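You operate a simulated robot arm through the tools that you are given. There is no shell and no other tool.

You run a simulated robot arm. Do the job below in one go: nothing can be reset, and whatever is moved stays where it is left.

Task
An air hose has worked loose: vent its branch, push it home, open the valve again and reset.
Fine: the trip display names the branch; watch its gauge fall to 0 bar before pushing, pass 5 bar before Reset; leave other controls.

The check looks at the end state, three seconds after you hand in, the way a careful person would. Anything else that was tipped, shoved, dropped, spilled or broken makes it a failure.

Robot
A 7-joint arm with a two-finger parallel gripper, fixed in place. Base frame: the origin is at the foot of the arm, x ahead of it, y to its left, z up. Lengths are in mm, angles in rad, forces in N, time in s.
Its first joint turns from -2.897 to 2.897 rad. Payload 4.4 kg.
The TCP is the grasp point between the finger pads, 23 mm short of the fingertips. In the tool frame z runs along the fingers and y along their closing line. Largest opening 94 mm; finger width 38, thickness 10; the body of the gripper, 54 by 96 mm, starts 39 mm behind the TCP.
Orientation is told as [roll, pitch, yaw] about the base's x, y, z axes, in that order, counted from this pose: with the fingers straight down and closing along the base's y, the tool's x points along the base's -x, its y along +y and its z along -z.

Tools
- The arm moves only by the tool arm_command. Its argument "targets" is a list that holds one entry, the list of rows, each a list of 7 numbers: the shift along the tool's x, y, z in units of 25 mm (1.0 is 25 mm), then the turn, a rotation vector about the tool's x, y, z in units of 8 degrees (1.0 is 8 degrees), then the finger opening in mm, from 0 to 94. In form: [[[x, y, z, wx, wy, wz, fingers], ...]]. A call has 1 to 20 rows; each row shifts and turns the commanded pose from where the row before left it, along the tool's axes as they then stand. A call with a number of a shift or a turn outside -1 to 1 is refused whole. Each row takes 0.2 s and may step no farther than 50 mm and 0.15 rad from the row before; otherwise, or with a gripper value out of range, the whole call is refused. Where a pose cannot be reached the arm comes as near as it can. A force on the tool above 70 N (or 10 N above the force at the start of the call, whichever is more), or a blocked arm, ends the call early, and 0.2 s more pass. The fingers move at their own pace (about 72 mm/s each) and stop on an object; they squeeze with about 41 N. The grip force told is the motor's: it shows also when the fingers shut on nothing. Time passes only in rows, and 0.2 s behind the last, so rows that do not move let the fingers close. The reply holds the time, the measured pose of the TCP, the force on the tool along the base axes, the opening and the grip force, in the units named above and with some noise, with the torque about the TCP (base axes, N m) and any sound that the robot's microphone picked up.
- Cameras (640 x 400 px; columns grow to the right, rows downward): "scene" is fixed at [45.4, 654.8, 1505.7]; the picture's right is [-0.49, -0.87, 0.00], its down [-0.44, 0.24, -0.87] and it looks along [0.76, -0.42, -0.50] (base axes); focal length 320 px, centre (320, 200). "wrist" rides on the gripper at [86, 16, -75] in the tool frame; the picture's right is [-0.18, 0.98, 0.00], its down [-0.58, -0.11, -0.81] and it looks along [-0.79, -0.15, 0.59] (tool axes); focal length 243 px, centre (320, 200). There is no depth. A picture from a camera that has moved, and an enlarged one, comes with that camera's place and axes in the base frame and with its lens. The place of the scene camera against the robot may be out by one fixed shift of up to 25 mm in any direction.
- capture(camera): a new picture of that camera. No time passes.
- enlarge(camera, box): a new picture of the part [left, top, right, bottom] of that camera's present view, enlarged. No time passes.
- job_done(): hands the job in; it is judged then, once.

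Nothing tells you positions but the pictures and the camera data. Unless the task says otherwise, let go and move clear before handing in.

The tools are called after ">>>" by a JSON object that holds its "op" and its "data". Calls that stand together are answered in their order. arm_command: Moves the arm, as the interface text tells. Its arguments: {"type":"object","properties":{"targets":{"type":"array"}},"required":["targets"]} The other tools are called the same way: capture (camera) takes a picture; enlarge (camera, box) takes an enlarged picture of a part of a camera's view; job_done () hands the job in.

At the start:

```text
clock: 0.0
eef_pos: [721.4, -41.9, 1213.6]
tcp_rot: [0.002, 0.002, 0.0]
contact_force: [-0.3, -0.5, 0.1]
moment: [0.01, 0.02, 0.02]
finger_gap: 93.9
gripper_force: 0.1
```

scene: 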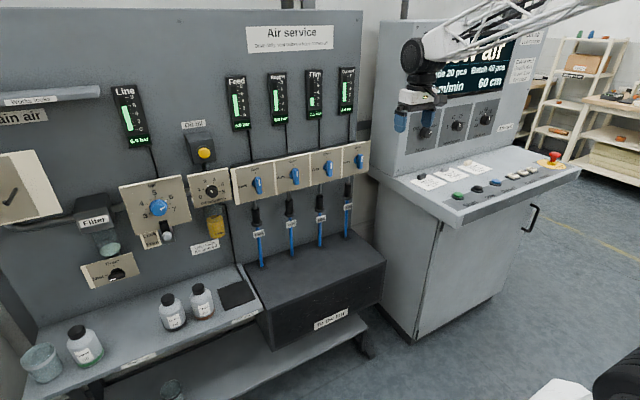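
wrist: 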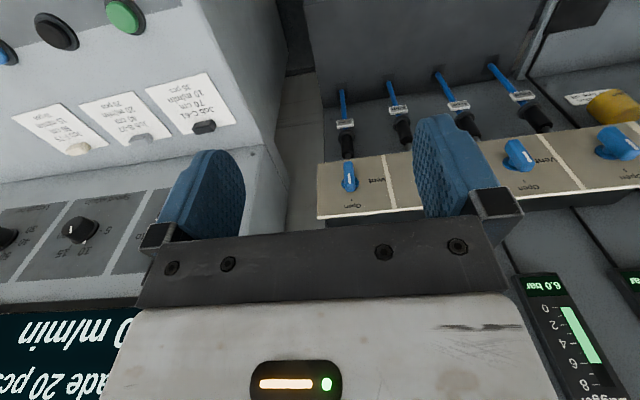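

I see an air service panel on a wall with four branch gauges, valves and hoses, plus a machine console with a display and buttons on the right. I'll look closer at the display, gauges, valves and hoses before moving.

>>> {"op": "enlarge", "data": {"camera": "scene", "box": [370, 10, 590, 150]}}

>>> {"op": "enlarge", "data": {"camera": "scene", "box": [220, 60, 380, 160]}}

>>> {"op": "enlarge", "data": {"camera": "scene", "box": [225, 135, 385, 280]}}

>>> {"op": "enlarge", "data": {"camera": "scene", "box": [390, 140, 590, 230]}}

>>> {"op": "enlarge", "data": {"camera": "scene", "box": [60, 60, 240, 290]}}

```text
2.86 times, centred on (480, 80) of scene
camera zoom: at [45.4, 654.8, 1505.7], right [-0.49, -0.87, 0.0], down [-0.44, 0.24, -0.87], along [0.76, -0.42, -0.5], focal length 913 px, centre (-137, 543)
```

zoom: 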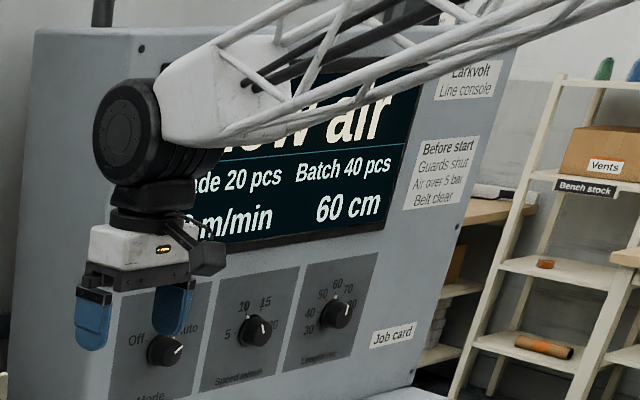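

```text
4.00 times, centred on (300, 110) of scene
camera zoom: at [45.4, 654.8, 1505.7], right [-0.49, -0.87, 0.0], down [-0.44, 0.24, -0.87], along [0.76, -0.42, -0.5], focal length 1279 px, centre (400, 560)
```

zoom: 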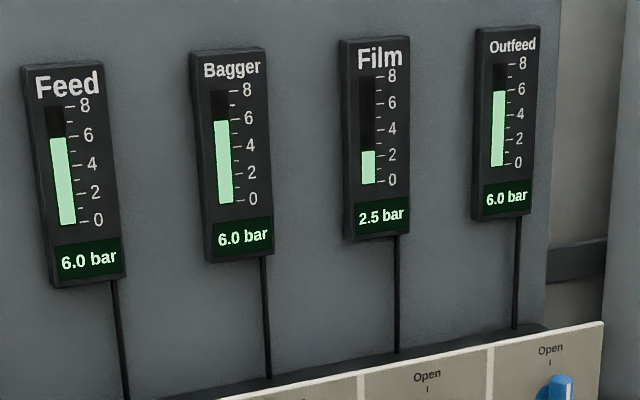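

```text
2.76 times, centred on (305, 208) of scene
camera zoom: at [45.4, 654.8, 1505.7], right [-0.49, -0.87, 0.0], down [-0.44, 0.24, -0.87], along [0.76, -0.42, -0.5], focal length 882 px, centre (361, 179)
```

zoom: 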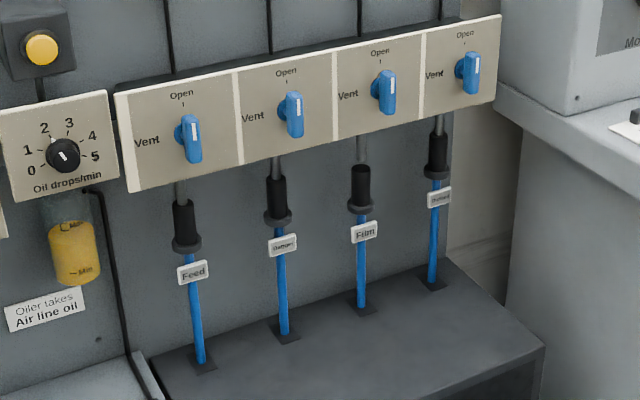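

```text
3.20 times, centred on (490, 185) of scene
camera zoom: at [45.4, 654.8, 1505.7], right [-0.49, -0.87, 0.0], down [-0.44, 0.24, -0.87], along [0.76, -0.42, -0.5], focal length 1023 px, centre (-224, 248)
```

zoom: 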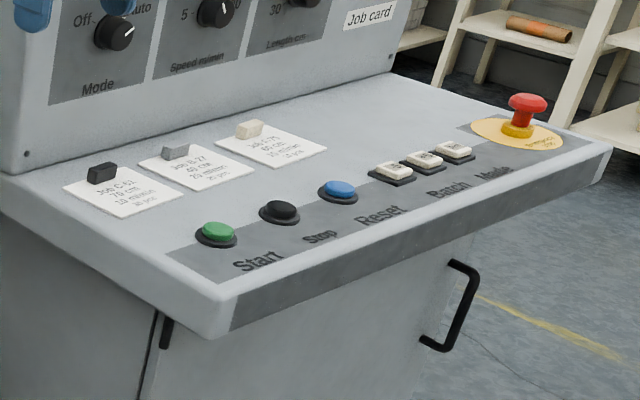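

```text
1.74 times, centred on (150, 175) of scene
camera zoom: at [45.4, 654.8, 1505.7], right [-0.49, -0.87, 0.0], down [-0.44, 0.24, -0.87], along [0.76, -0.42, -0.5], focal length 556 px, centre (616, 244)
```

zoom: 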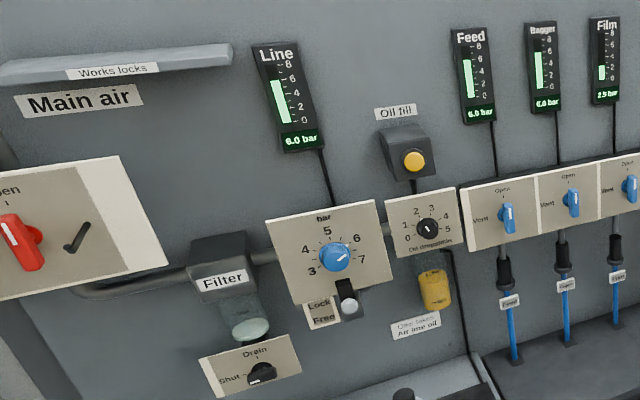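

The Film gauge reads 2.5 bar and its plug seems to sit lower than the others, but the arm is hiding most of the trip display. I'll tilt the tool forward and draw it back so I can read the display before touching anything.

>>> {"op": "arm_command", "data": {"targets": [[[0, 0, 0, 0, -1, 0, 94], [0, 0, 0, 0, -1, 0, 94], [0, 0, 0, 0, -1, 0, 94], [0, 0, 0, 0, -1, 0, 94], [0, 0, 0, 0, -1, 0, 94], [0, 0, 0, 0, -1, 0, 94]]]}}

```text
clock: 1.4
eef_pos: [722.2, -43.7, 1213.4]
tcp_rot: [-0.002, -0.839, 0.0]
contact_force: [0.1, -1.0, 0.0]
moment: [0.02, 0.0, 0.01]
finger_gap: 93.9
gripper_force: 0.1
```

The tilt worked with the TCP holding still at about [722, -44, 1213]. I'll look from both cameras to see whether the display is readable now.

>>> {"op": "capture", "data": {"camera": "scene"}}

>>> {"op": "capture", "data": {"camera": "wrist"}}

```text
taken
```

scene: 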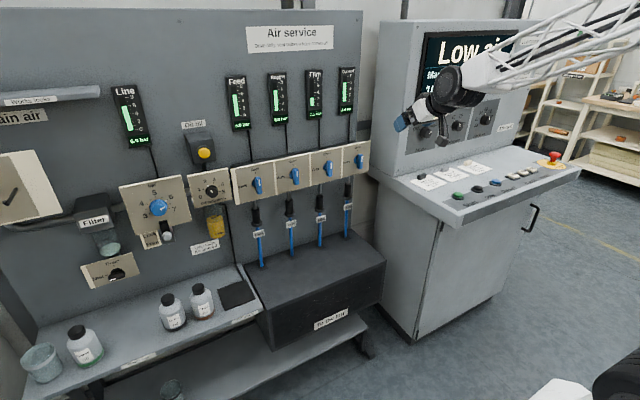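

```text
taken
camera wrist: at [607.5, -27.7, 1199.0], right [0.12, 0.98, 0.14], down [-0.21, -0.11, 0.97], along [0.97, -0.15, 0.19], focal length 243 px, centre (320, 200)
```

wrist: 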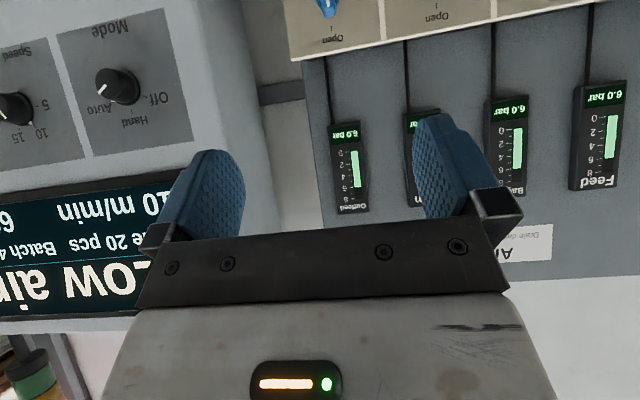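

The display is partly uncovered now and shows "Low air"; I still need the branch name. I'll enlarge that part in both views.

>>> {"op": "enlarge", "data": {"camera": "scene", "box": [410, 25, 530, 105]}}

>>> {"op": "enlarge", "data": {"camera": "wrist", "box": [0, 170, 200, 330]}}

```text
5.00 times, centred on (470, 65) of scene
camera zoom: at [45.4, 654.8, 1505.7], right [-0.49, -0.87, 0.0], down [-0.44, 0.24, -0.87], along [0.76, -0.42, -0.5], focal length 1598 px, centre (-430, 875)
```

zoom: 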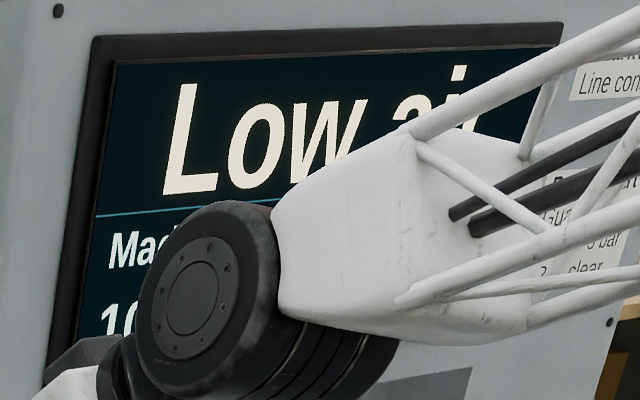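

```text
2.50 times, centred on (100, 250) of wrist
camera zoom: at [607.5, -27.7, 1199.0], right [0.12, 0.98, 0.14], down [-0.21, -0.11, 0.97], along [0.97, -0.15, 0.19], focal length 606 px, centre (870, 75)
```

zoom: 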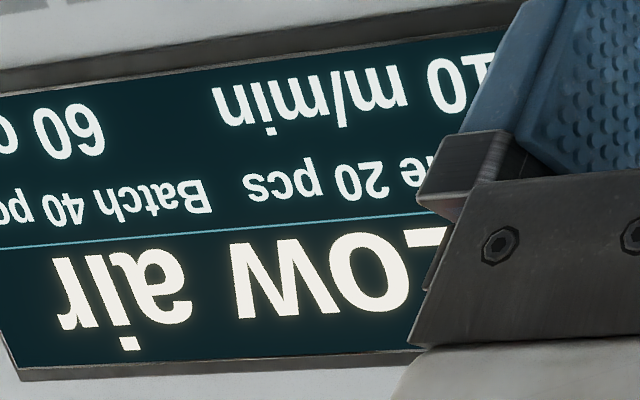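

The display shows "Low air" with batch data; I've not yet seen a branch name, and it may change or be hidden. I'll finish tilting to horizontal and slide left in front of the Film valve, clear of the panel, then look again.

>>> {"op": "arm_command", "data": {"targets": [[[0, 0, 0, 0, -1, 0, 94], [0, 0, 0, 0, -1, 0, 94], [0, 0, 0, 0, -1, 0, 94], [0, 0, 0, 0, -1, 0, 94], [0, 0, 0, 0, -1, 0, 94], [0, 0, 0, 0, -0.25, 0, 94], [0, 1, 0, 0, 0, 0, 94], [0, 1, 0, 0, 0, 0, 94], [0, 1, 0, 0, 0, 0, 94], [0, 1, 0, 0, 0, 0, 94], [0, 1, 0, 0, 0, 0, 94], [0, 1, 0, 0, 0, 0, 94]]]}}

>>> {"op": "capture", "data": {"camera": "scene"}}

>>> {"op": "capture", "data": {"camera": "wrist"}}

```text
clock: 4.0
eef_pos: [714.2, 63.5, 1209.6]
tcp_rot: [0.087, -1.353, 0.0]
contact_force: [-0.3, 0.6, 0.1]
moment: [-0.03, 0.0, -0.01]
finger_gap: 93.8
gripper_force: 0.1
out of reach, approached as far as the arm can: row 4, 5, 6, 10, 11, 12
```

```text
taken
```

scene: 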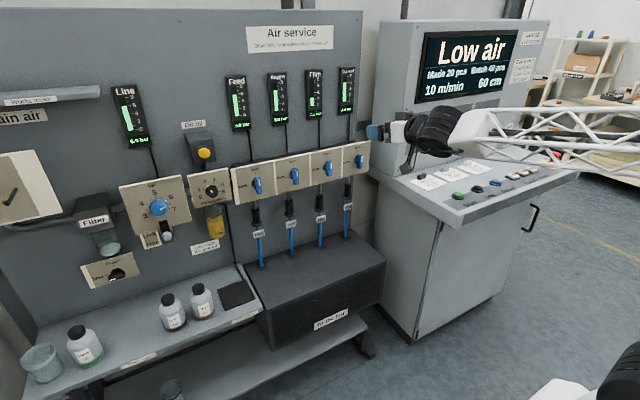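

```text
taken
camera wrist: at [620.8, 72.4, 1142.0], right [-0.04, 0.98, 0.2], down [-0.65, -0.18, 0.74], along [0.76, -0.1, 0.64], focal length 243 px, centre (320, 200)
```

wrist: 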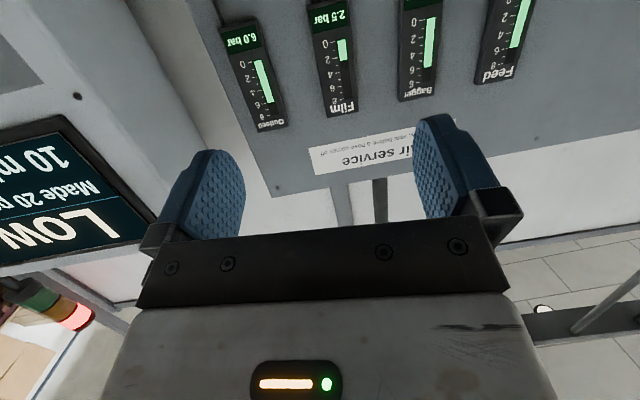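

The display is now unobstructed in the scene view. The arm hit its reach limit near a 78° pitch at this height. I'll read the display closely, as well as the small text on the panel sign.

>>> {"op": "enlarge", "data": {"camera": "scene", "box": [410, 20, 550, 110]}}

>>> {"op": "enlarge", "data": {"camera": "scene", "box": [235, 15, 365, 125]}}

>>> {"op": "enlarge", "data": {"camera": "wrist", "box": [200, 0, 560, 200]}}

```text
4.44 times, centred on (480, 65) of scene
camera zoom: at [45.4, 654.8, 1505.7], right [-0.49, -0.87, 0.0], down [-0.44, 0.24, -0.87], along [0.76, -0.42, -0.5], focal length 1421 px, centre (-391, 800)
```

zoom: 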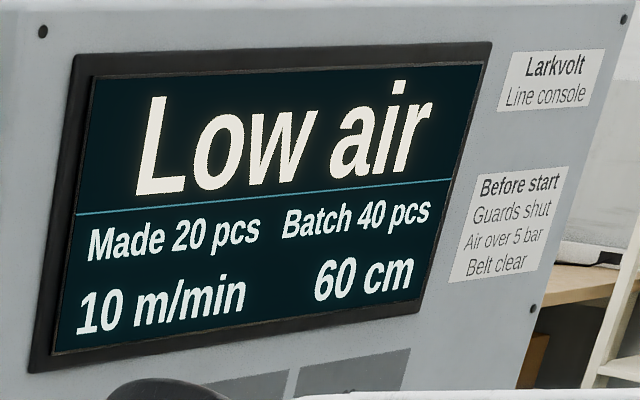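

```text
3.64 times, centred on (300, 70) of scene
camera zoom: at [45.4, 654.8, 1505.7], right [-0.49, -0.87, 0.0], down [-0.44, 0.24, -0.87], along [0.76, -0.42, -0.5], focal length 1162 px, centre (393, 673)
```

zoom: 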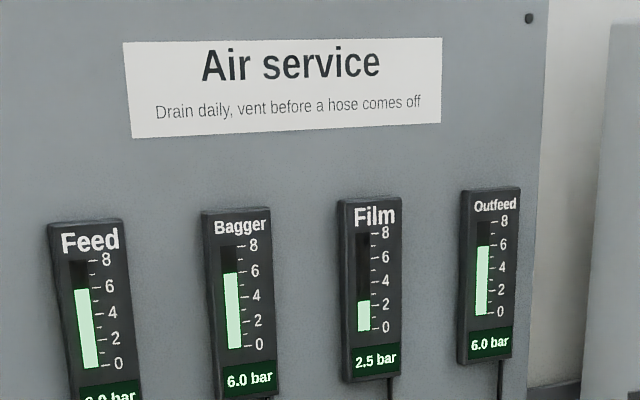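

```text
1.78 times, centred on (380, 100) of wrist
camera zoom: at [620.8, 72.4, 1142.0], right [-0.04, 0.98, 0.2], down [-0.65, -0.18, 0.74], along [0.76, -0.1, 0.64], focal length 431 px, centre (213, 378)
```

zoom: 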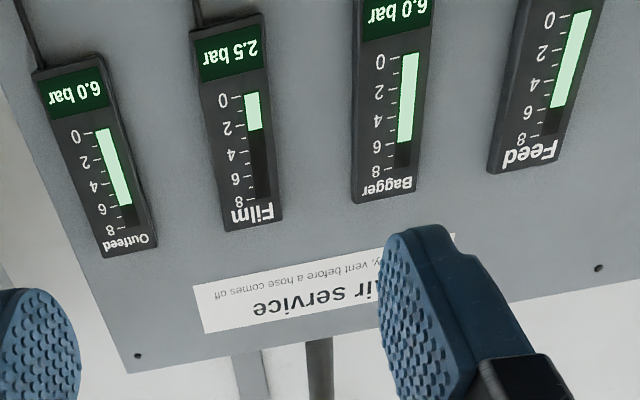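

The display trips on "Low air", and Film is the only branch below 5 bar (2.5 bar), with its plug visibly low — so Film is the branch. I'll lower the tool toward the valve height and see whether the horizontal pose becomes reachable.

>>> {"op": "arm_command", "data": {"targets": [[[1, 0, 0, 0, 0, 0, 94], [1, 0, 0, 0, 0, 0, 94], [1, 0, 0, 0, 0, 0, 94], [1, 0, 0, 0, 0, 0, 94], [0, 0, 0, 0, 0, 0, 94]]]}}

>>> {"op": "capture", "data": {"camera": "wrist"}}

>>> {"op": "capture", "data": {"camera": "scene"}}

```text
clock: 5.2
eef_pos: [695.8, 96.1, 1117.5]
tcp_rot: [0.076, -1.405, -0.018]
contact_force: [-0.7, -0.8, 0.4]
moment: [-0.02, 0.01, 0.01]
finger_gap: 93.9
gripper_force: 0.1
out of reach, approached as far as the arm can: row 1, 2
```

```text
taken
camera wrist: at [607.2, 106.9, 1044.7], right [-0.02, 0.98, 0.19], down [-0.69, -0.16, 0.7], along [0.72, -0.12, 0.68], focal length 243 px, centre (320, 200)
```

wrist: 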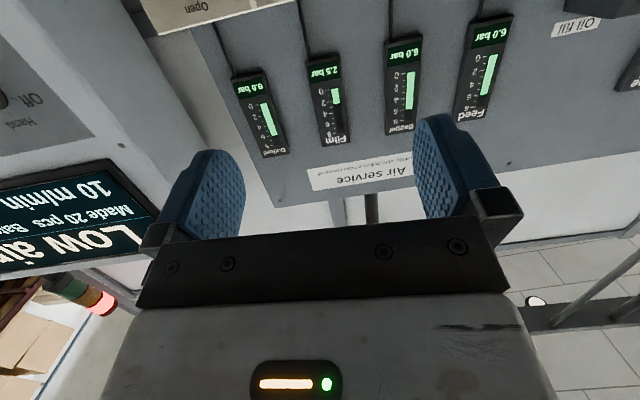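

```text
taken
```

scene: 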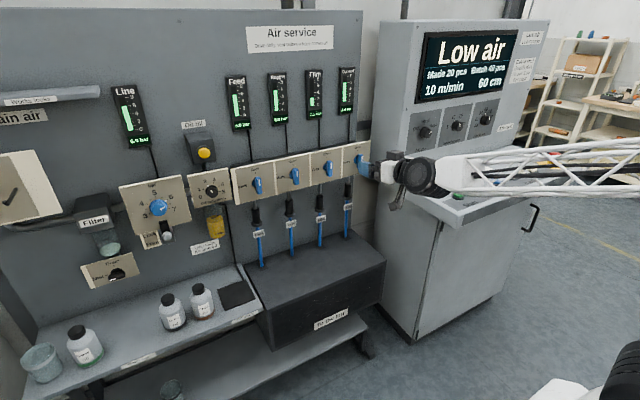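

The arm tracks again lower down (TCP at [696, 96, 1118]). I take the Film valve to be near x≈950–985, y≈105, z≈1010; I'll go lower and square the tool up toward +x.

>>> {"op": "arm_command", "data": {"targets": [[[1, 0, 0, 0, 0, 0, 94], [1, 0, 0, 0, 0, 0, 94], [1, 0, 0, 0, 0, 0, 94], [1, 0, 0, 0, 0, 0, 94], [0, 0, 0, 0.42, -0.6, 0, 94], [0, 0, 0, 0, -0.6, 0, 94], [0, 0, 0, 0, 0, 0, 94]]]}}

>>> {"op": "capture", "data": {"camera": "wrist"}}

>>> {"op": "capture", "data": {"camera": "scene"}}

```text
clock: 6.8
eef_pos: [680.0, 96.3, 1018.8]
tcp_rot: [1.876, -1.564, -1.882]
contact_force: [0.0, 0.8, 0.0]
moment: [0.03, 0.02, -0.01]
finger_gap: 94.0
gripper_force: 0.1
```

```text
taken
camera wrist: at [605.2, 111.7, 932.0], right [0.0, 0.98, 0.19], down [-0.81, -0.11, 0.58], along [0.59, -0.15, 0.79], focal length 243 px, centre (320, 200)
```

wrist: 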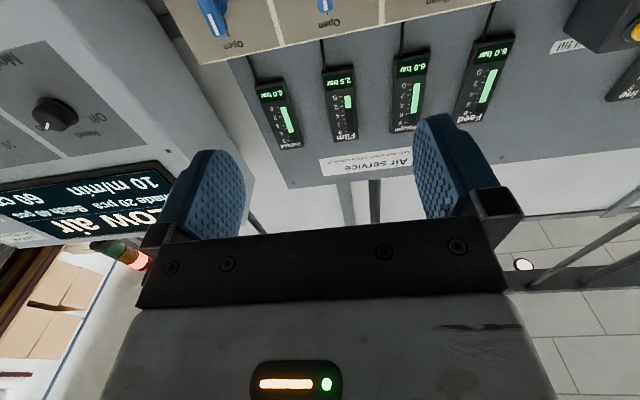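

```text
taken
```

scene: 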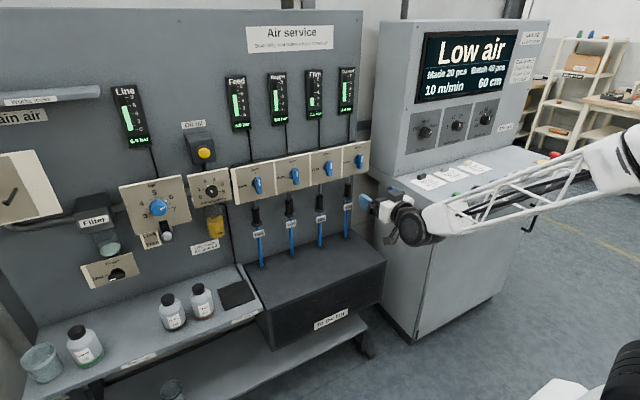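

The tool is now level, pointing at the board, and the Film knob is just coming into the top of the wrist view with "Open" above it. I'll move forward and slightly down to get parallax and fix the knob and hose positions.

>>> {"op": "arm_command", "data": {"targets": [[[0.5, 0, 1, 0, 0, 0, 94], [0.5, 0, 1, 0, 0, 0, 94], [0.5, 0, 1, 0, 0, 0, 94], [0.5, 0, 1, 0, 0, 0, 94], [0, 0, 0, 0, 0, 0, 94]]]}}

>>> {"op": "capture", "data": {"camera": "wrist"}}

>>> {"op": "capture", "data": {"camera": "scene"}}

```text
clock: 8.0
eef_pos: [780.5, 96.1, 967.9]
tcp_rot: [1.856, -1.565, -1.861]
contact_force: [0.0, -0.9, 0.0]
moment: [-0.04, 0.03, 0.0]
finger_gap: 94.0
gripper_force: 0.0
```

```text
taken
camera wrist: at [705.6, 111.6, 882.1], right [0.0, 0.98, 0.19], down [-0.81, -0.11, 0.58], along [0.59, -0.15, 0.79], focal length 243 px, centre (320, 200)
```

wrist: 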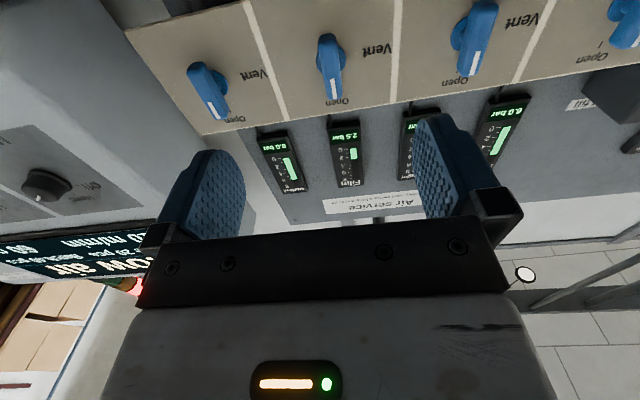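

```text
taken
```

scene: 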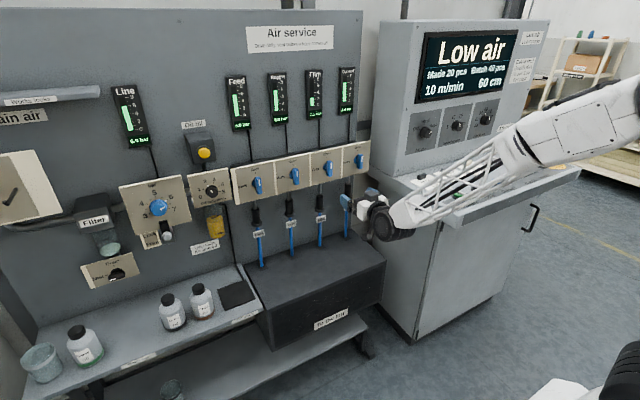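

Now the Film knob is well in view of the wrist camera at about (330, 65), with "Open" and "Vent" labels. I'll enlarge it to measure.

>>> {"op": "enlarge", "data": {"camera": "wrist", "box": [240, 0, 440, 125]}}

>>> {"op": "enlarge", "data": {"camera": "scene", "box": [280, 135, 380, 260]}}

```text
3.20 times, centred on (340, 62) of wrist
camera zoom: at [705.6, 111.6, 882.1], right [0.0, 0.98, 0.19], down [-0.81, -0.11, 0.58], along [0.59, -0.15, 0.79], focal length 776 px, centre (256, 640)
```

zoom: 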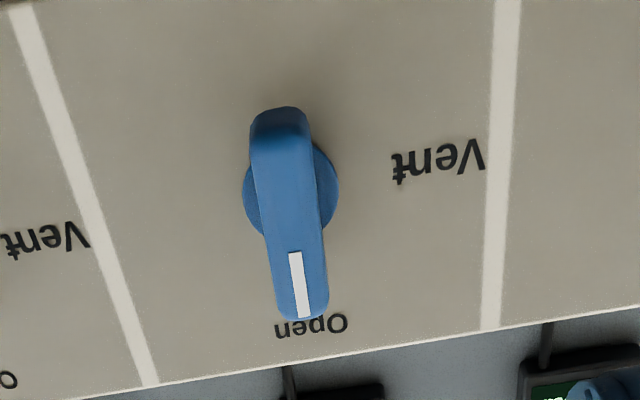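

```text
3.20 times, centred on (330, 198) of scene
camera zoom: at [45.4, 654.8, 1505.7], right [-0.49, -0.87, 0.0], down [-0.44, 0.24, -0.87], along [0.76, -0.42, -0.5], focal length 1023 px, centre (288, 208)
```

zoom: 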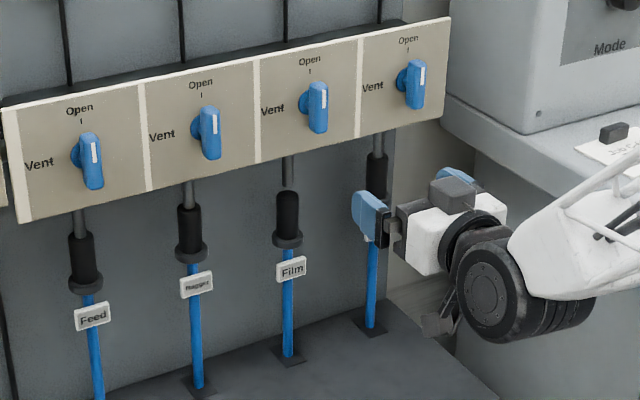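

From two wrist views I put the panel face at x≈968 and the Film knob axis at about (y 101.5, z 993), with a bar handle about 48 mm long and 16 mm wide standing vertical (Open). Before gripping, I'll line up in front and test in free space that the wrist can roll the 90° toward Vent.

>>> {"op": "arm_command", "data": {"targets": [[[-1, 0.21, 1, 0, 0, 0, 94], [0, 0, 0.6, 0, 0, 0, 94], [0, 0, 0, 0, 0, 0, 94], [0, 0, 0, 0, 0, -1, 94], [0, 0, 0, 0, 0, -1, 94], [0, 0, 0, 0, 0, -1, 94], [0, 0, 0, 0, 0, -1, 94], [0, 0, 0, 0, 0, -1, 94], [0, 0, 0, 0, 0, -1, 94], [0, 0, 0, 0, 0, -1, 94], [0, 0, 0, 0, 0, -1, 94], [0, 0, 0, 0, 0, -1, 94], [0, 0, 0, 0, 0, -1, 94], [0, 0, 0, 0, 0, -1, 94], [0, 0, 0, 0, 0, -0.25, 94], [0, 0, 0, 0, 0, 0, 94]]]}}

>>> {"op": "capture", "data": {"camera": "wrist"}}

>>> {"op": "capture", "data": {"camera": "scene"}}

```text
clock: 11.4
eef_pos: [821.3, 100.9, 993.5]
tcp_rot: [-1.573, -0.006, 1.567]
contact_force: [-0.4, 0.4, 0.3]
moment: [0.02, 0.0, 0.03]
finger_gap: 94.1
gripper_force: 0.0
```

```text
taken
camera wrist: at [744.9, 13.5, 977.2], right [0.0, 0.19, -0.98], down [-0.8, 0.58, 0.11], along [0.59, 0.79, 0.15], focal length 243 px, centre (320, 200)
```

wrist: 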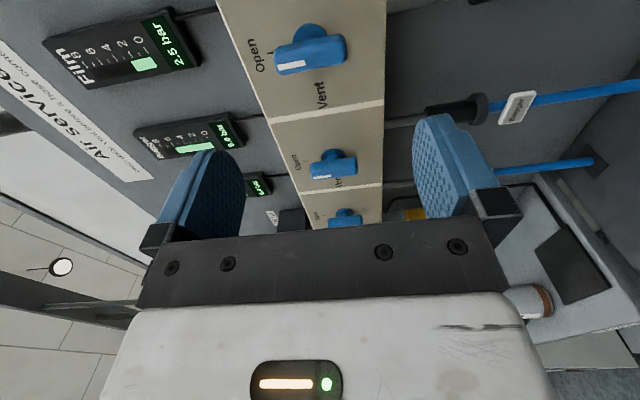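

```text
taken
```

scene: 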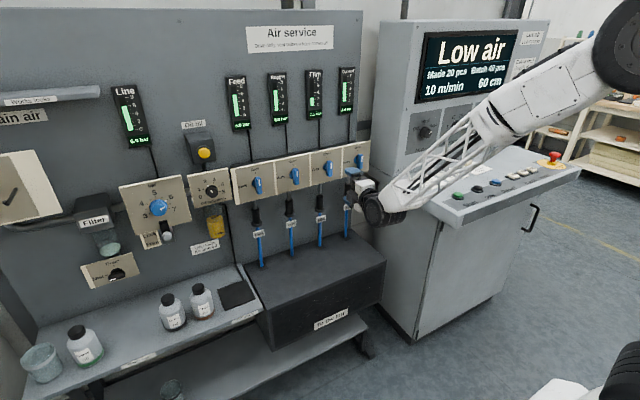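

The −90° roll is reachable. This side view also lets me measure how far the knob stands off the panel, so I'll enlarge it.

>>> {"op": "enlarge", "data": {"camera": "wrist", "box": [220, 0, 400, 112]}}

>>> {"op": "enlarge", "data": {"camera": "wrist", "box": [400, 60, 640, 210]}}

```text
3.56 times, centred on (310, 56) of wrist
camera zoom: at [744.9, 13.5, 977.2], right [0.0, 0.19, -0.98], down [-0.8, 0.58, 0.11], along [0.59, 0.79, 0.15], focal length 863 px, centre (356, 712)
```

zoom: 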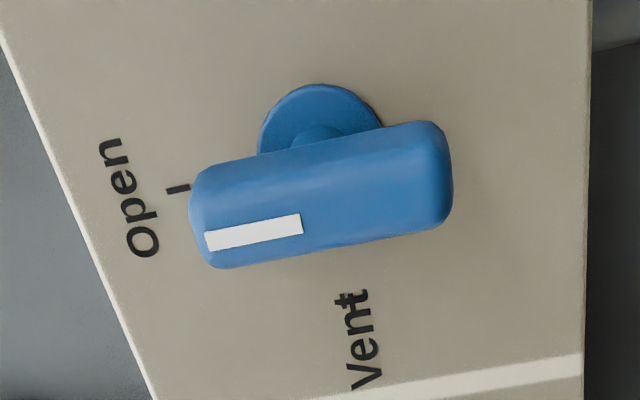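

```text
2.67 times, centred on (520, 135) of wrist
camera zoom: at [744.9, 13.5, 977.2], right [0.0, 0.19, -0.98], down [-0.8, 0.58, 0.11], along [0.59, 0.79, 0.15], focal length 647 px, centre (-213, 373)
```

zoom: 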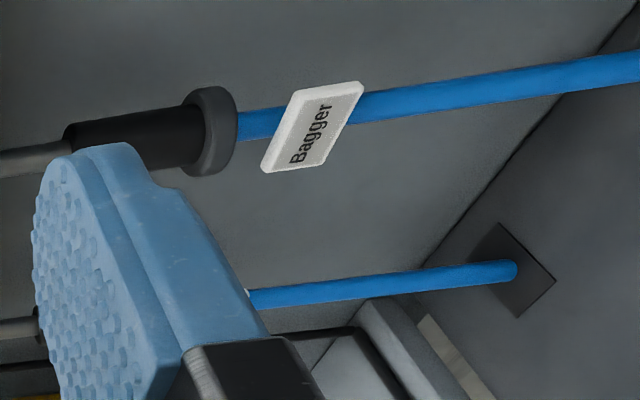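

The two wrist views agree: panel face x≈981, knob axis y≈100, z≈1001, bar front face x≈947. I'll roll back to vertical and advance so the fingers straddle the bar, with the tips staying short of the base disc.

>>> {"op": "arm_command", "data": {"targets": [[[0, 0, 0, 0, 0, 1, 94], [0, 0, 0, 0, 0, 1, 94], [0, 0, 0, 0, 0, 1, 94], [0, 0, 0, 0, 0, 1, 94], [0, 0, 0, 0, 0, 1, 94], [0, 0, 0, 0, 0, 1, 94], [0, 0, 0, 0, 0, 1, 94], [0, 0, 0, 0, 0, 1, 94], [0, 0, 0, 0, 0, 1, 94], [0, 0, 0, 0, 0, 1, 94], [0, 0, 0, 0, 0, 1, 94], [0, 0, 0, 0, 0, 0.25, 94], [-0.3, 0, 1, 0, 0, 0, 94], [0, 0, 1, 0, 0, 0, 94], [0, 0, 0.8, 0, 0, 0, 94], [0, 0, 0, 0, 0, 0, 94]]]}}

>>> {"op": "capture", "data": {"camera": "wrist"}}

>>> {"op": "capture", "data": {"camera": "scene"}}

```text
clock: 14.8
eef_pos: [890.7, 100.6, 1000.4]
tcp_rot: [1.764, -1.566, -1.768]
contact_force: [-0.2, -0.7, 0.3]
moment: [-0.01, 0.02, 0.0]
finger_gap: 94.0
gripper_force: 0.1
```

```text
taken
camera wrist: at [815.7, 116.2, 913.8], right [0.0, 0.98, 0.19], down [-0.81, -0.11, 0.58], along [0.59, -0.15, 0.79], focal length 243 px, centre (320, 200)
```

wrist: 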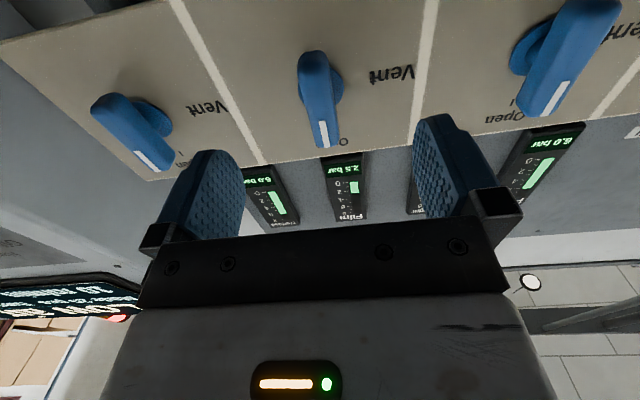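

```text
taken
```

scene: 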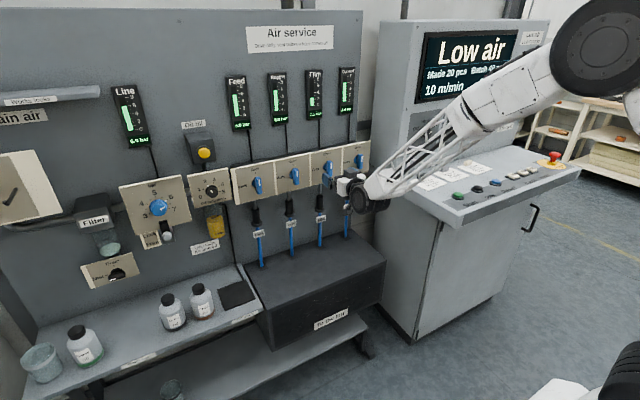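

The knob sits centred between the fingers. I'll advance the last 49 mm and then close on the bar.

>>> {"op": "arm_command", "data": {"targets": [[[0, 0.04, 0.98, 0, 0, 0, 94], [0, 0, 0.98, 0, 0, 0, 94], [0, 0, 0, 0, 0, 0, 94]]]}}

>>> {"op": "capture", "data": {"camera": "wrist"}}

```text
clock: 15.6
eef_pos: [940.4, 100.4, 999.5]
tcp_rot: [1.817, -1.565, -1.822]
contact_force: [-0.3, -0.1, -0.3]
moment: [-0.01, 0.01, 0.01]
finger_gap: 94.0
gripper_force: 0.0
```

```text
taken
camera wrist: at [865.1, 116.7, 914.7], right [0.0, 0.98, 0.19], down [-0.81, -0.11, 0.58], along [0.59, -0.15, 0.79], focal length 243 px, centre (320, 200)
```

wrist: 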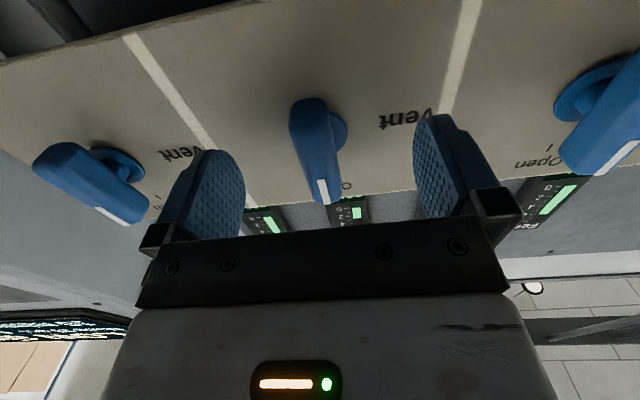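

The fingers straddle the bar without contact. Closing now and checking the opening and force.

>>> {"op": "arm_command", "data": {"targets": [[[0, 0, 0, 0, 0, 0, 40], [0, 0, 0, 0, 0, 0, 22], [0, 0, 0, 0, 0, 0, 10], [0, 0, 0, 0, 0, 0, 10], [0, 0, 0, 0, 0, 0, 10]]]}}

>>> {"op": "capture", "data": {"camera": "wrist"}}

```text
clock: 16.8
eef_pos: [939.8, 100.1, 1000.3]
tcp_rot: [1.759, -1.567, -1.762]
contact_force: [0.4, -12.5, 0.3]
moment: [-0.31, -0.13, 0.21]
finger_gap: 18.1
gripper_force: 44.7
```

```text
taken
camera wrist: at [864.9, 116.2, 914.5], right [0.0, 0.98, 0.19], down [-0.81, -0.11, 0.58], along [0.59, -0.16, 0.79], focal length 243 px, centre (320, 200)
```

wrist: 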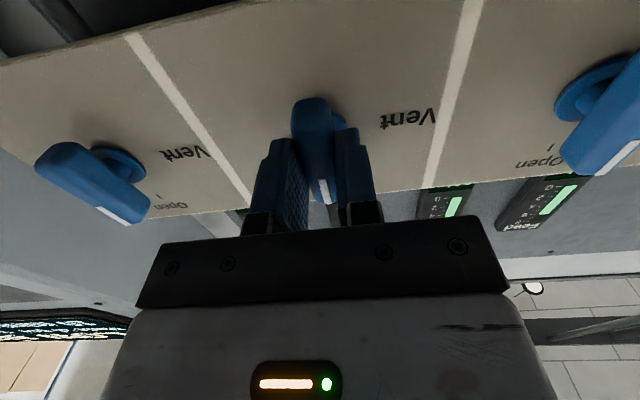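

Gripped at 18 mm opening with a small sideways load of 12 N. I'll ease 1 mm toward −y and then roll the first half toward Vent.

>>> {"op": "arm_command", "data": {"targets": [[[0, -0.04, 0, 0, 0, 0, 10], [0, 0, 0, 0, 0, -1, 10], [0, 0, 0, 0, 0, -1, 10], [0, 0, 0, 0, 0, -1, 10], [0, 0, 0, 0, 0, -1, 10]]]}}

>>> {"op": "capture", "data": {"camera": "wrist"}}

```text
clock: 18.0
eef_pos: [940.1, 99.0, 1001.3]
tcp_rot: [-1.574, -1.016, 1.568]
contact_force: [10.8, -13.5, -0.3]
moment: [0.03, -0.42, 0.53]
finger_gap: 17.8
gripper_force: 44.7
```

```text
taken
camera wrist: at [864.6, 67.1, 919.1], right [0.0, 0.93, -0.36], down [-0.81, 0.22, 0.55], along [0.59, 0.29, 0.75], focal length 243 px, centre (320, 200)
```

wrist: 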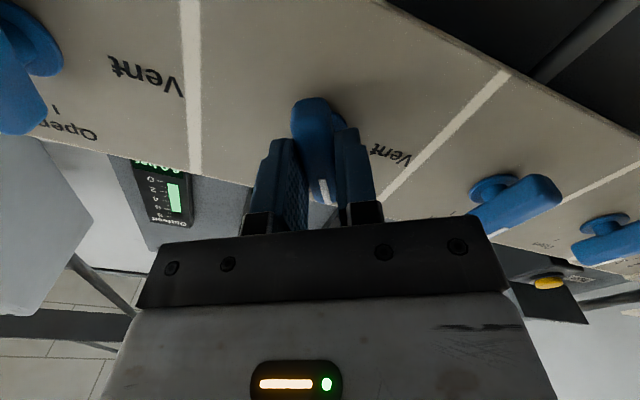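

The knob is turning with the gripper with little load. I'll continue the remaining ~58° to Vent.

>>> {"op": "arm_command", "data": {"targets": [[[0, 0, 0, 0, 0, -1, 10], [0, 0, 0, 0, 0, -1, 10], [0, 0, 0, 0, 0, -1, 10], [0, 0, 0, 0, 0, -1, 10], [0, 0, 0, 0, 0, -1, 10], [0, 0, 0, 0, 0, -1, 10], [0, 0, 0, 0, 0, -1, 10], [0, 0, 0, 0, 0, -0.28, 10], [0, 0, 0, 0, 0, 0, 10]]]}}

>>> {"op": "capture", "data": {"camera": "wrist"}}

>>> {"op": "capture", "data": {"camera": "scene"}}

>>> {"op": "enlarge", "data": {"camera": "scene", "box": [220, 60, 380, 160]}}

```text
clock: 20.0
eef_pos: [940.5, 99.6, 1002.5]
tcp_rot: [-1.572, -0.001, 1.565]
contact_force: [-4.1, -39.0, 17.7]
moment: [0.01, 0.11, -0.79]
finger_gap: 18.0
gripper_force: 45.0
```

```text
taken
camera wrist: at [864.2, 12.2, 985.7], right [0.0, 0.18, -0.98], down [-0.8, 0.59, 0.11], along [0.59, 0.79, 0.15], focal length 243 px, centre (320, 200)
```

wrist: 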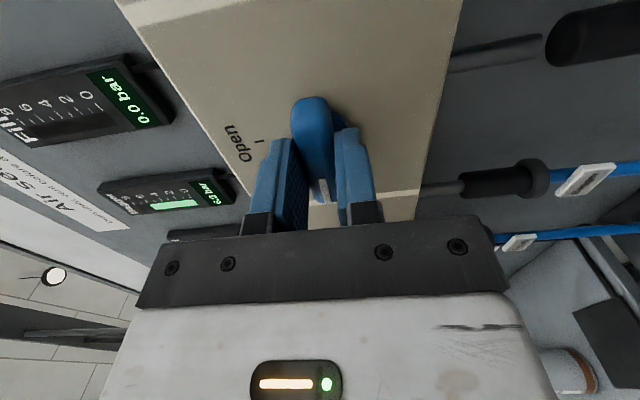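

```text
taken
```

scene: 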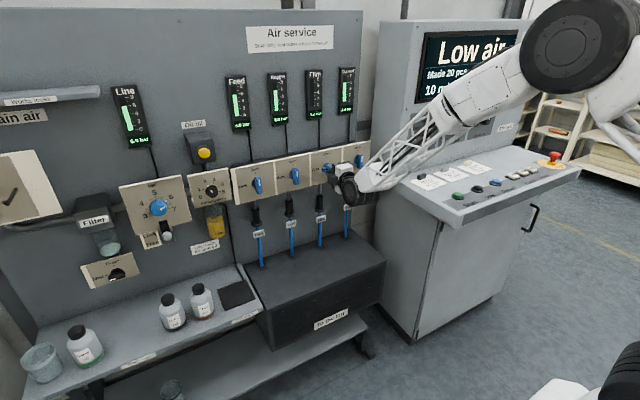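

```text
4.00 times, centred on (300, 110) of scene
camera zoom: at [45.4, 654.8, 1505.7], right [-0.49, -0.87, 0.0], down [-0.44, 0.24, -0.87], along [0.76, -0.42, -0.5], focal length 1279 px, centre (400, 560)
```

zoom: 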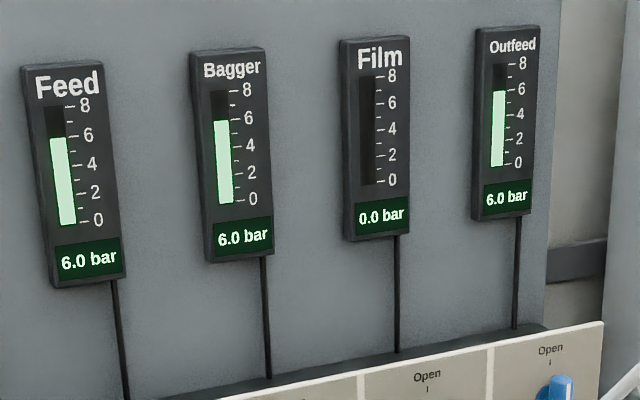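

The Film gauge has fallen to 0.0 bar with the valve at Vent. I'll release the bar, back straight off and confirm the knob stays at Vent.

>>> {"op": "arm_command", "data": {"targets": [[[0, 0, 0, 0, 0, 0, 30], [0, 0, 0, 0, 0, 0, 50], [0, 0, 0, 0, 0, 0, 50], [0, 0, -1, 0, 0, 0, 50], [0, 0, -1, 0, 0, 0, 50], [0, 0, -1, 0, 0, 0, 50], [0, 0, -1, 0, 0, 0, 50], [0, 0, -1, 0, 0, 0, 50], [0, 0, 0, 0, 0, 0, 50]]]}}

>>> {"op": "capture", "data": {"camera": "wrist"}}

>>> {"op": "enlarge", "data": {"camera": "scene", "box": [230, 60, 390, 260]}}

```text
clock: 22.0
eef_pos: [814.4, 100.1, 1000.9]
tcp_rot: [-1.572, -0.002, 1.566]
contact_force: [0.3, -0.5, 0.5]
moment: [0.03, 0.04, -0.03]
finger_gap: 50.0
gripper_force: 0.0
```

```text
taken
camera wrist: at [738.6, 12.9, 984.8], right [0.0, 0.19, -0.98], down [-0.8, 0.58, 0.11], along [0.59, 0.79, 0.15], focal length 243 px, centre (320, 200)
```

wrist: 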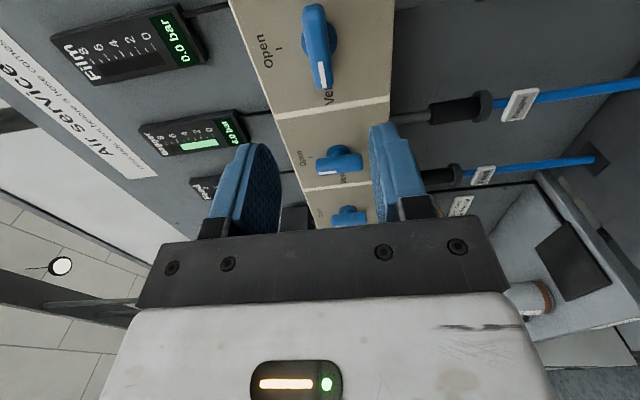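

```text
2.00 times, centred on (310, 160) of scene
camera zoom: at [45.4, 654.8, 1505.7], right [-0.49, -0.87, 0.0], down [-0.44, 0.24, -0.87], along [0.76, -0.42, -0.5], focal length 639 px, centre (340, 280)
```

zoom: 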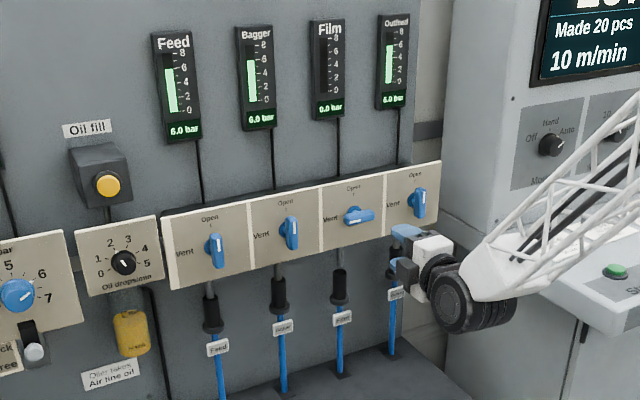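

The valve holds at Vent and Film reads 0.0 bar, so the hose is safe to push. Next I'll lower in front of the hoses (staying at x≈814) to measure the Film plug from the side.

>>> {"op": "arm_command", "data": {"targets": [[[0, 1, 0, 0, 0, 0, 60], [0, 1, 0, 0, 0, 0, 60], [0, 1, 0, 0, 0, 0, 60], [0, 1, 0, 0, 0, 0, 60], [0, 1, 0, 0, 0, 0, 60], [0, 1, 0, 0, 0, 0, 60], [0, 1, 0, 0, 0, 0, 60], [0, 0, 0, 0, 0, 0, 60]]]}}

>>> {"op": "capture", "data": {"camera": "wrist"}}

>>> {"op": "enlarge", "data": {"camera": "wrist", "box": [200, 0, 440, 150]}}

>>> {"op": "capture", "data": {"camera": "scene"}}

```text
clock: 23.8
eef_pos: [814.2, 100.7, 824.8]
tcp_rot: [-1.574, -0.003, 1.566]
contact_force: [-0.5, 0.2, -0.2]
moment: [0.01, 0.0, 0.01]
finger_gap: 60.0
gripper_force: 0.0
```

```text
taken
camera wrist: at [738.9, 13.3, 809.6], right [0.0, 0.19, -0.98], down [-0.8, 0.58, 0.11], along [0.59, 0.79, 0.15], focal length 243 px, centre (320, 200)
```

wrist: 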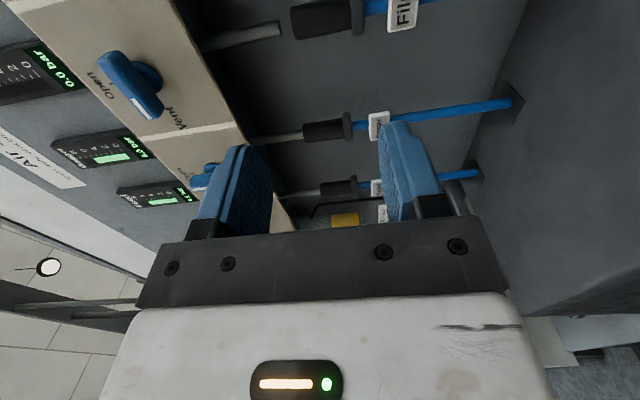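

```text
2.67 times, centred on (320, 75) of wrist
camera zoom: at [738.9, 13.3, 809.6], right [0.0, 0.19, -0.98], down [-0.8, 0.58, 0.11], along [0.59, 0.79, 0.15], focal length 647 px, centre (320, 533)
```

zoom: 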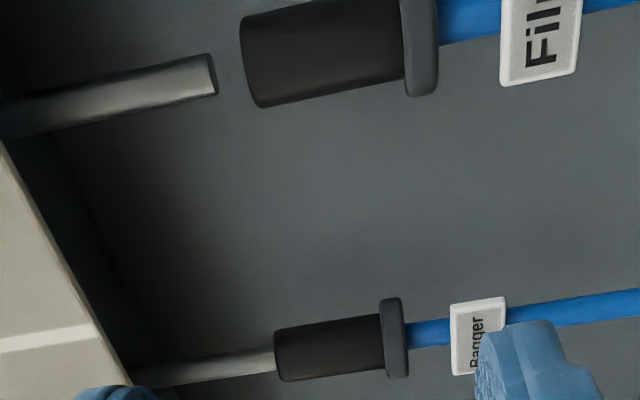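

```text
taken
```

scene: 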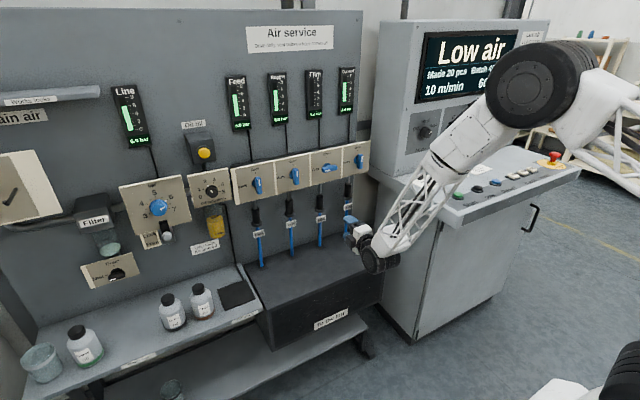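

The Film plug is completely off its stub: there's a visible gap, so it must be gripped, aligned and pushed up onto the stub. I'll shift right and back a bit for a fuller side view to measure stub and plug.

>>> {"op": "arm_command", "data": {"targets": [[[1, 0, -1, 0, 0, 0, 60], [1, 0, -1, 0, 0, 0, 60], [0, 0, 0, 0, 0, 0, 60]]]}}

>>> {"op": "capture", "data": {"camera": "wrist"}}

>>> {"op": "enlarge", "data": {"camera": "wrist", "box": [220, 0, 460, 150]}}

```text
clock: 24.6
eef_pos: [764.7, 50.9, 826.4]
tcp_rot: [-1.572, -0.002, 1.567]
contact_force: [0.2, 0.3, 0.0]
moment: [-0.01, 0.01, -0.01]
finger_gap: 60.3
gripper_force: 0.0
```

```text
taken
camera wrist: at [688.5, -36.4, 810.3], right [0.0, 0.19, -0.98], down [-0.8, 0.58, 0.11], along [0.59, 0.79, 0.15], focal length 243 px, centre (320, 200)
```

wrist: 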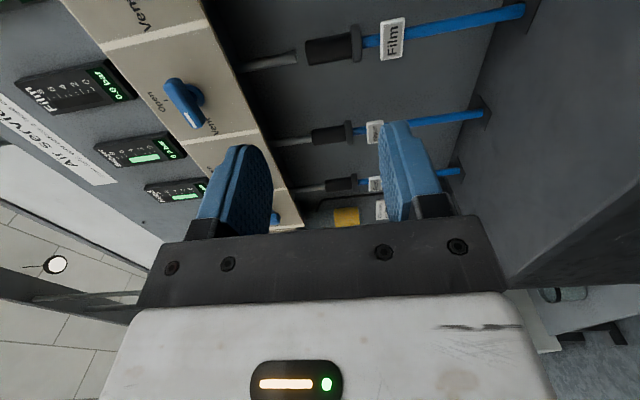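

```text
2.67 times, centred on (340, 75) of wrist
camera zoom: at [688.5, -36.4, 810.3], right [0.0, 0.19, -0.98], down [-0.8, 0.58, 0.11], along [0.59, 0.79, 0.15], focal length 647 px, centre (267, 533)
```

zoom: 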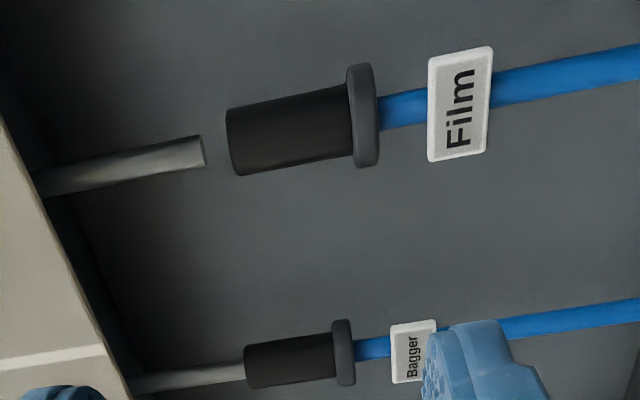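

Triangulating: stub end ≈ (1025, 99, 868), Film plug top ≈ (1025, 98, 852) with body down to z≈798 and a collar at z≈790; the seated Bagger plug top is about z≈874, so about 22 mm of push is needed. I'll roll back to level-closing, move in front of the Film plug and look before gripping the body.

>>> {"op": "arm_command", "data": {"targets": [[[0, 0, 0, 0, 0, 1, 80], [0, 0, 0, 0, 0, 1, 80], [0, 0, 0, 0, 0, 1, 80], [0, 0, 0, 0, 0, 1, 80], [0, 0, 0, 0, 0, 1, 80], [0, 0, 0, 0, 0, 1, 80], [0, 0, 0, 0, 0, 1, 80], [0, 0, 0, 0, 0, 1, 80], [0, 0, 0, 0, 0, 1, 80], [0, 0, 0, 0, 0, 1, 80], [0, 0, 0, 0, 0, 1, 80], [0, 0, 0, 0, 0, 0.25, 80], [0, 1, 1, 0, 0, 0, 80], [0, 0.96, 1, 0, 0, 0, 80], [0, 0, 1, 0, 0, 0, 80], [0, 0, 1, 0, 0, 0, 80], [0, 0, 0, 0, 0, 0, 80]]]}}

>>> {"op": "capture", "data": {"camera": "wrist"}}

>>> {"op": "enlarge", "data": {"camera": "wrist", "box": [200, 0, 440, 150]}}

>>> {"op": "capture", "data": {"camera": "scene"}}

```text
clock: 28.2
eef_pos: [865.2, 99.0, 825.8]
tcp_rot: [2.191, -1.569, -2.194]
contact_force: [0.2, -0.1, 0.1]
moment: [0.0, 0.01, 0.01]
finger_gap: 80.1
gripper_force: 0.1
```

```text
taken
camera wrist: at [790.0, 114.2, 740.2], right [0.0, 0.98, 0.18], down [-0.81, -0.11, 0.58], along [0.59, -0.15, 0.79], focal length 243 px, centre (320, 200)
```

wrist: 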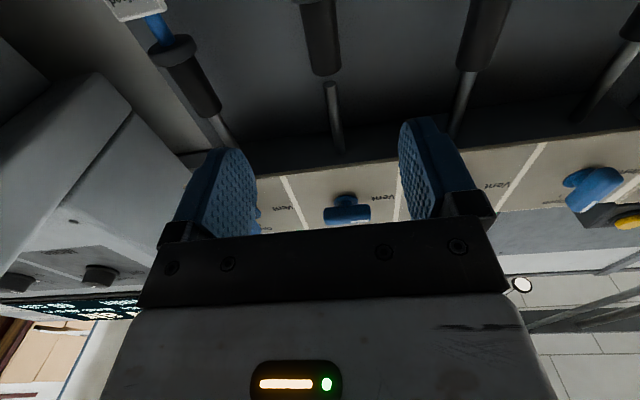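

```text
2.67 times, centred on (320, 75) of wrist
camera zoom: at [790.0, 114.2, 740.2], right [0.0, 0.98, 0.18], down [-0.81, -0.11, 0.58], along [0.59, -0.15, 0.79], focal length 647 px, centre (320, 533)
```

zoom: 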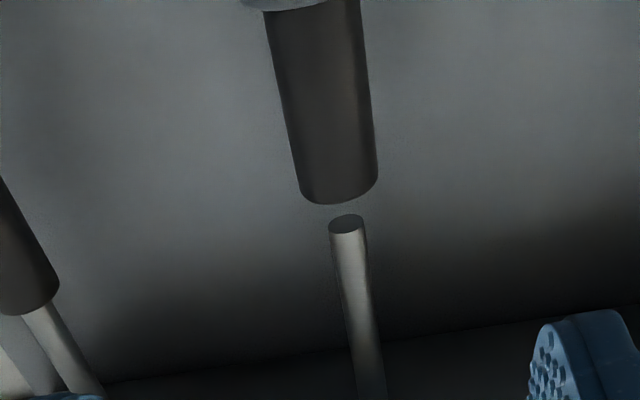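

```text
taken
```

scene: 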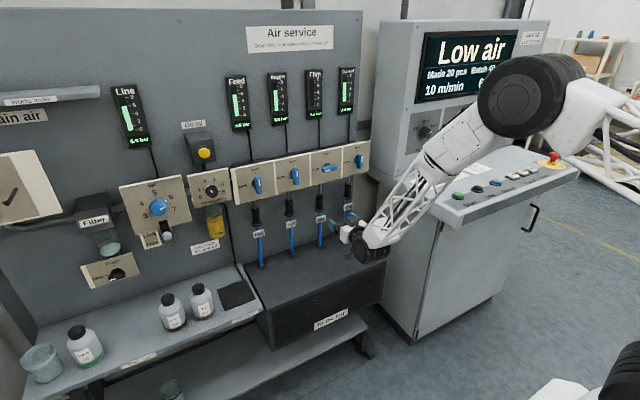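

The stub and plug line up at about x≈1028, y≈100; the plug is straight below the stub. I'll advance to within reach and check clearance under the panel.

>>> {"op": "arm_command", "data": {"targets": [[[0, 0.04, 1, 0, 0, 0, 80], [0, 0, 1, 0, 0, 0, 80], [0, 0, 1, 0, 0, 0, 80], [0, 0, 1, 0, 0, 0, 80], [0, 0, 0, 0, 0, 0, 80]]]}}

>>> {"op": "capture", "data": {"camera": "wrist"}}

>>> {"op": "capture", "data": {"camera": "scene"}}

```text
clock: 29.4
eef_pos: [964.0, 99.1, 825.8]
tcp_rot: [2.079, -1.568, -2.083]
contact_force: [0.5, 0.0, -0.6]
moment: [-0.01, 0.01, -0.02]
finger_gap: 80.0
gripper_force: 0.1
```

```text
taken
camera wrist: at [889.6, 115.5, 739.0], right [0.0, 0.98, 0.19], down [-0.81, -0.11, 0.58], along [0.59, -0.15, 0.79], focal length 243 px, centre (320, 200)
```

wrist: 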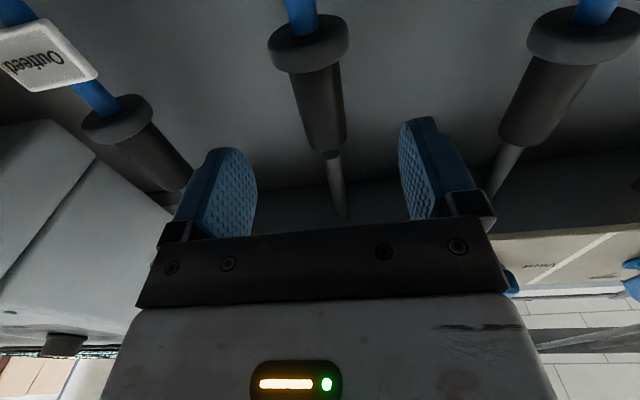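

```text
taken
```

scene: 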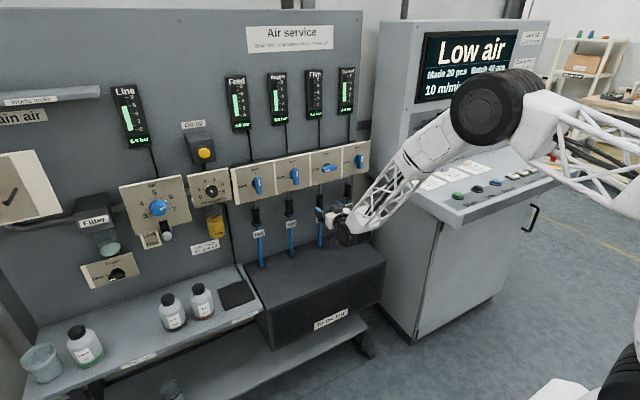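

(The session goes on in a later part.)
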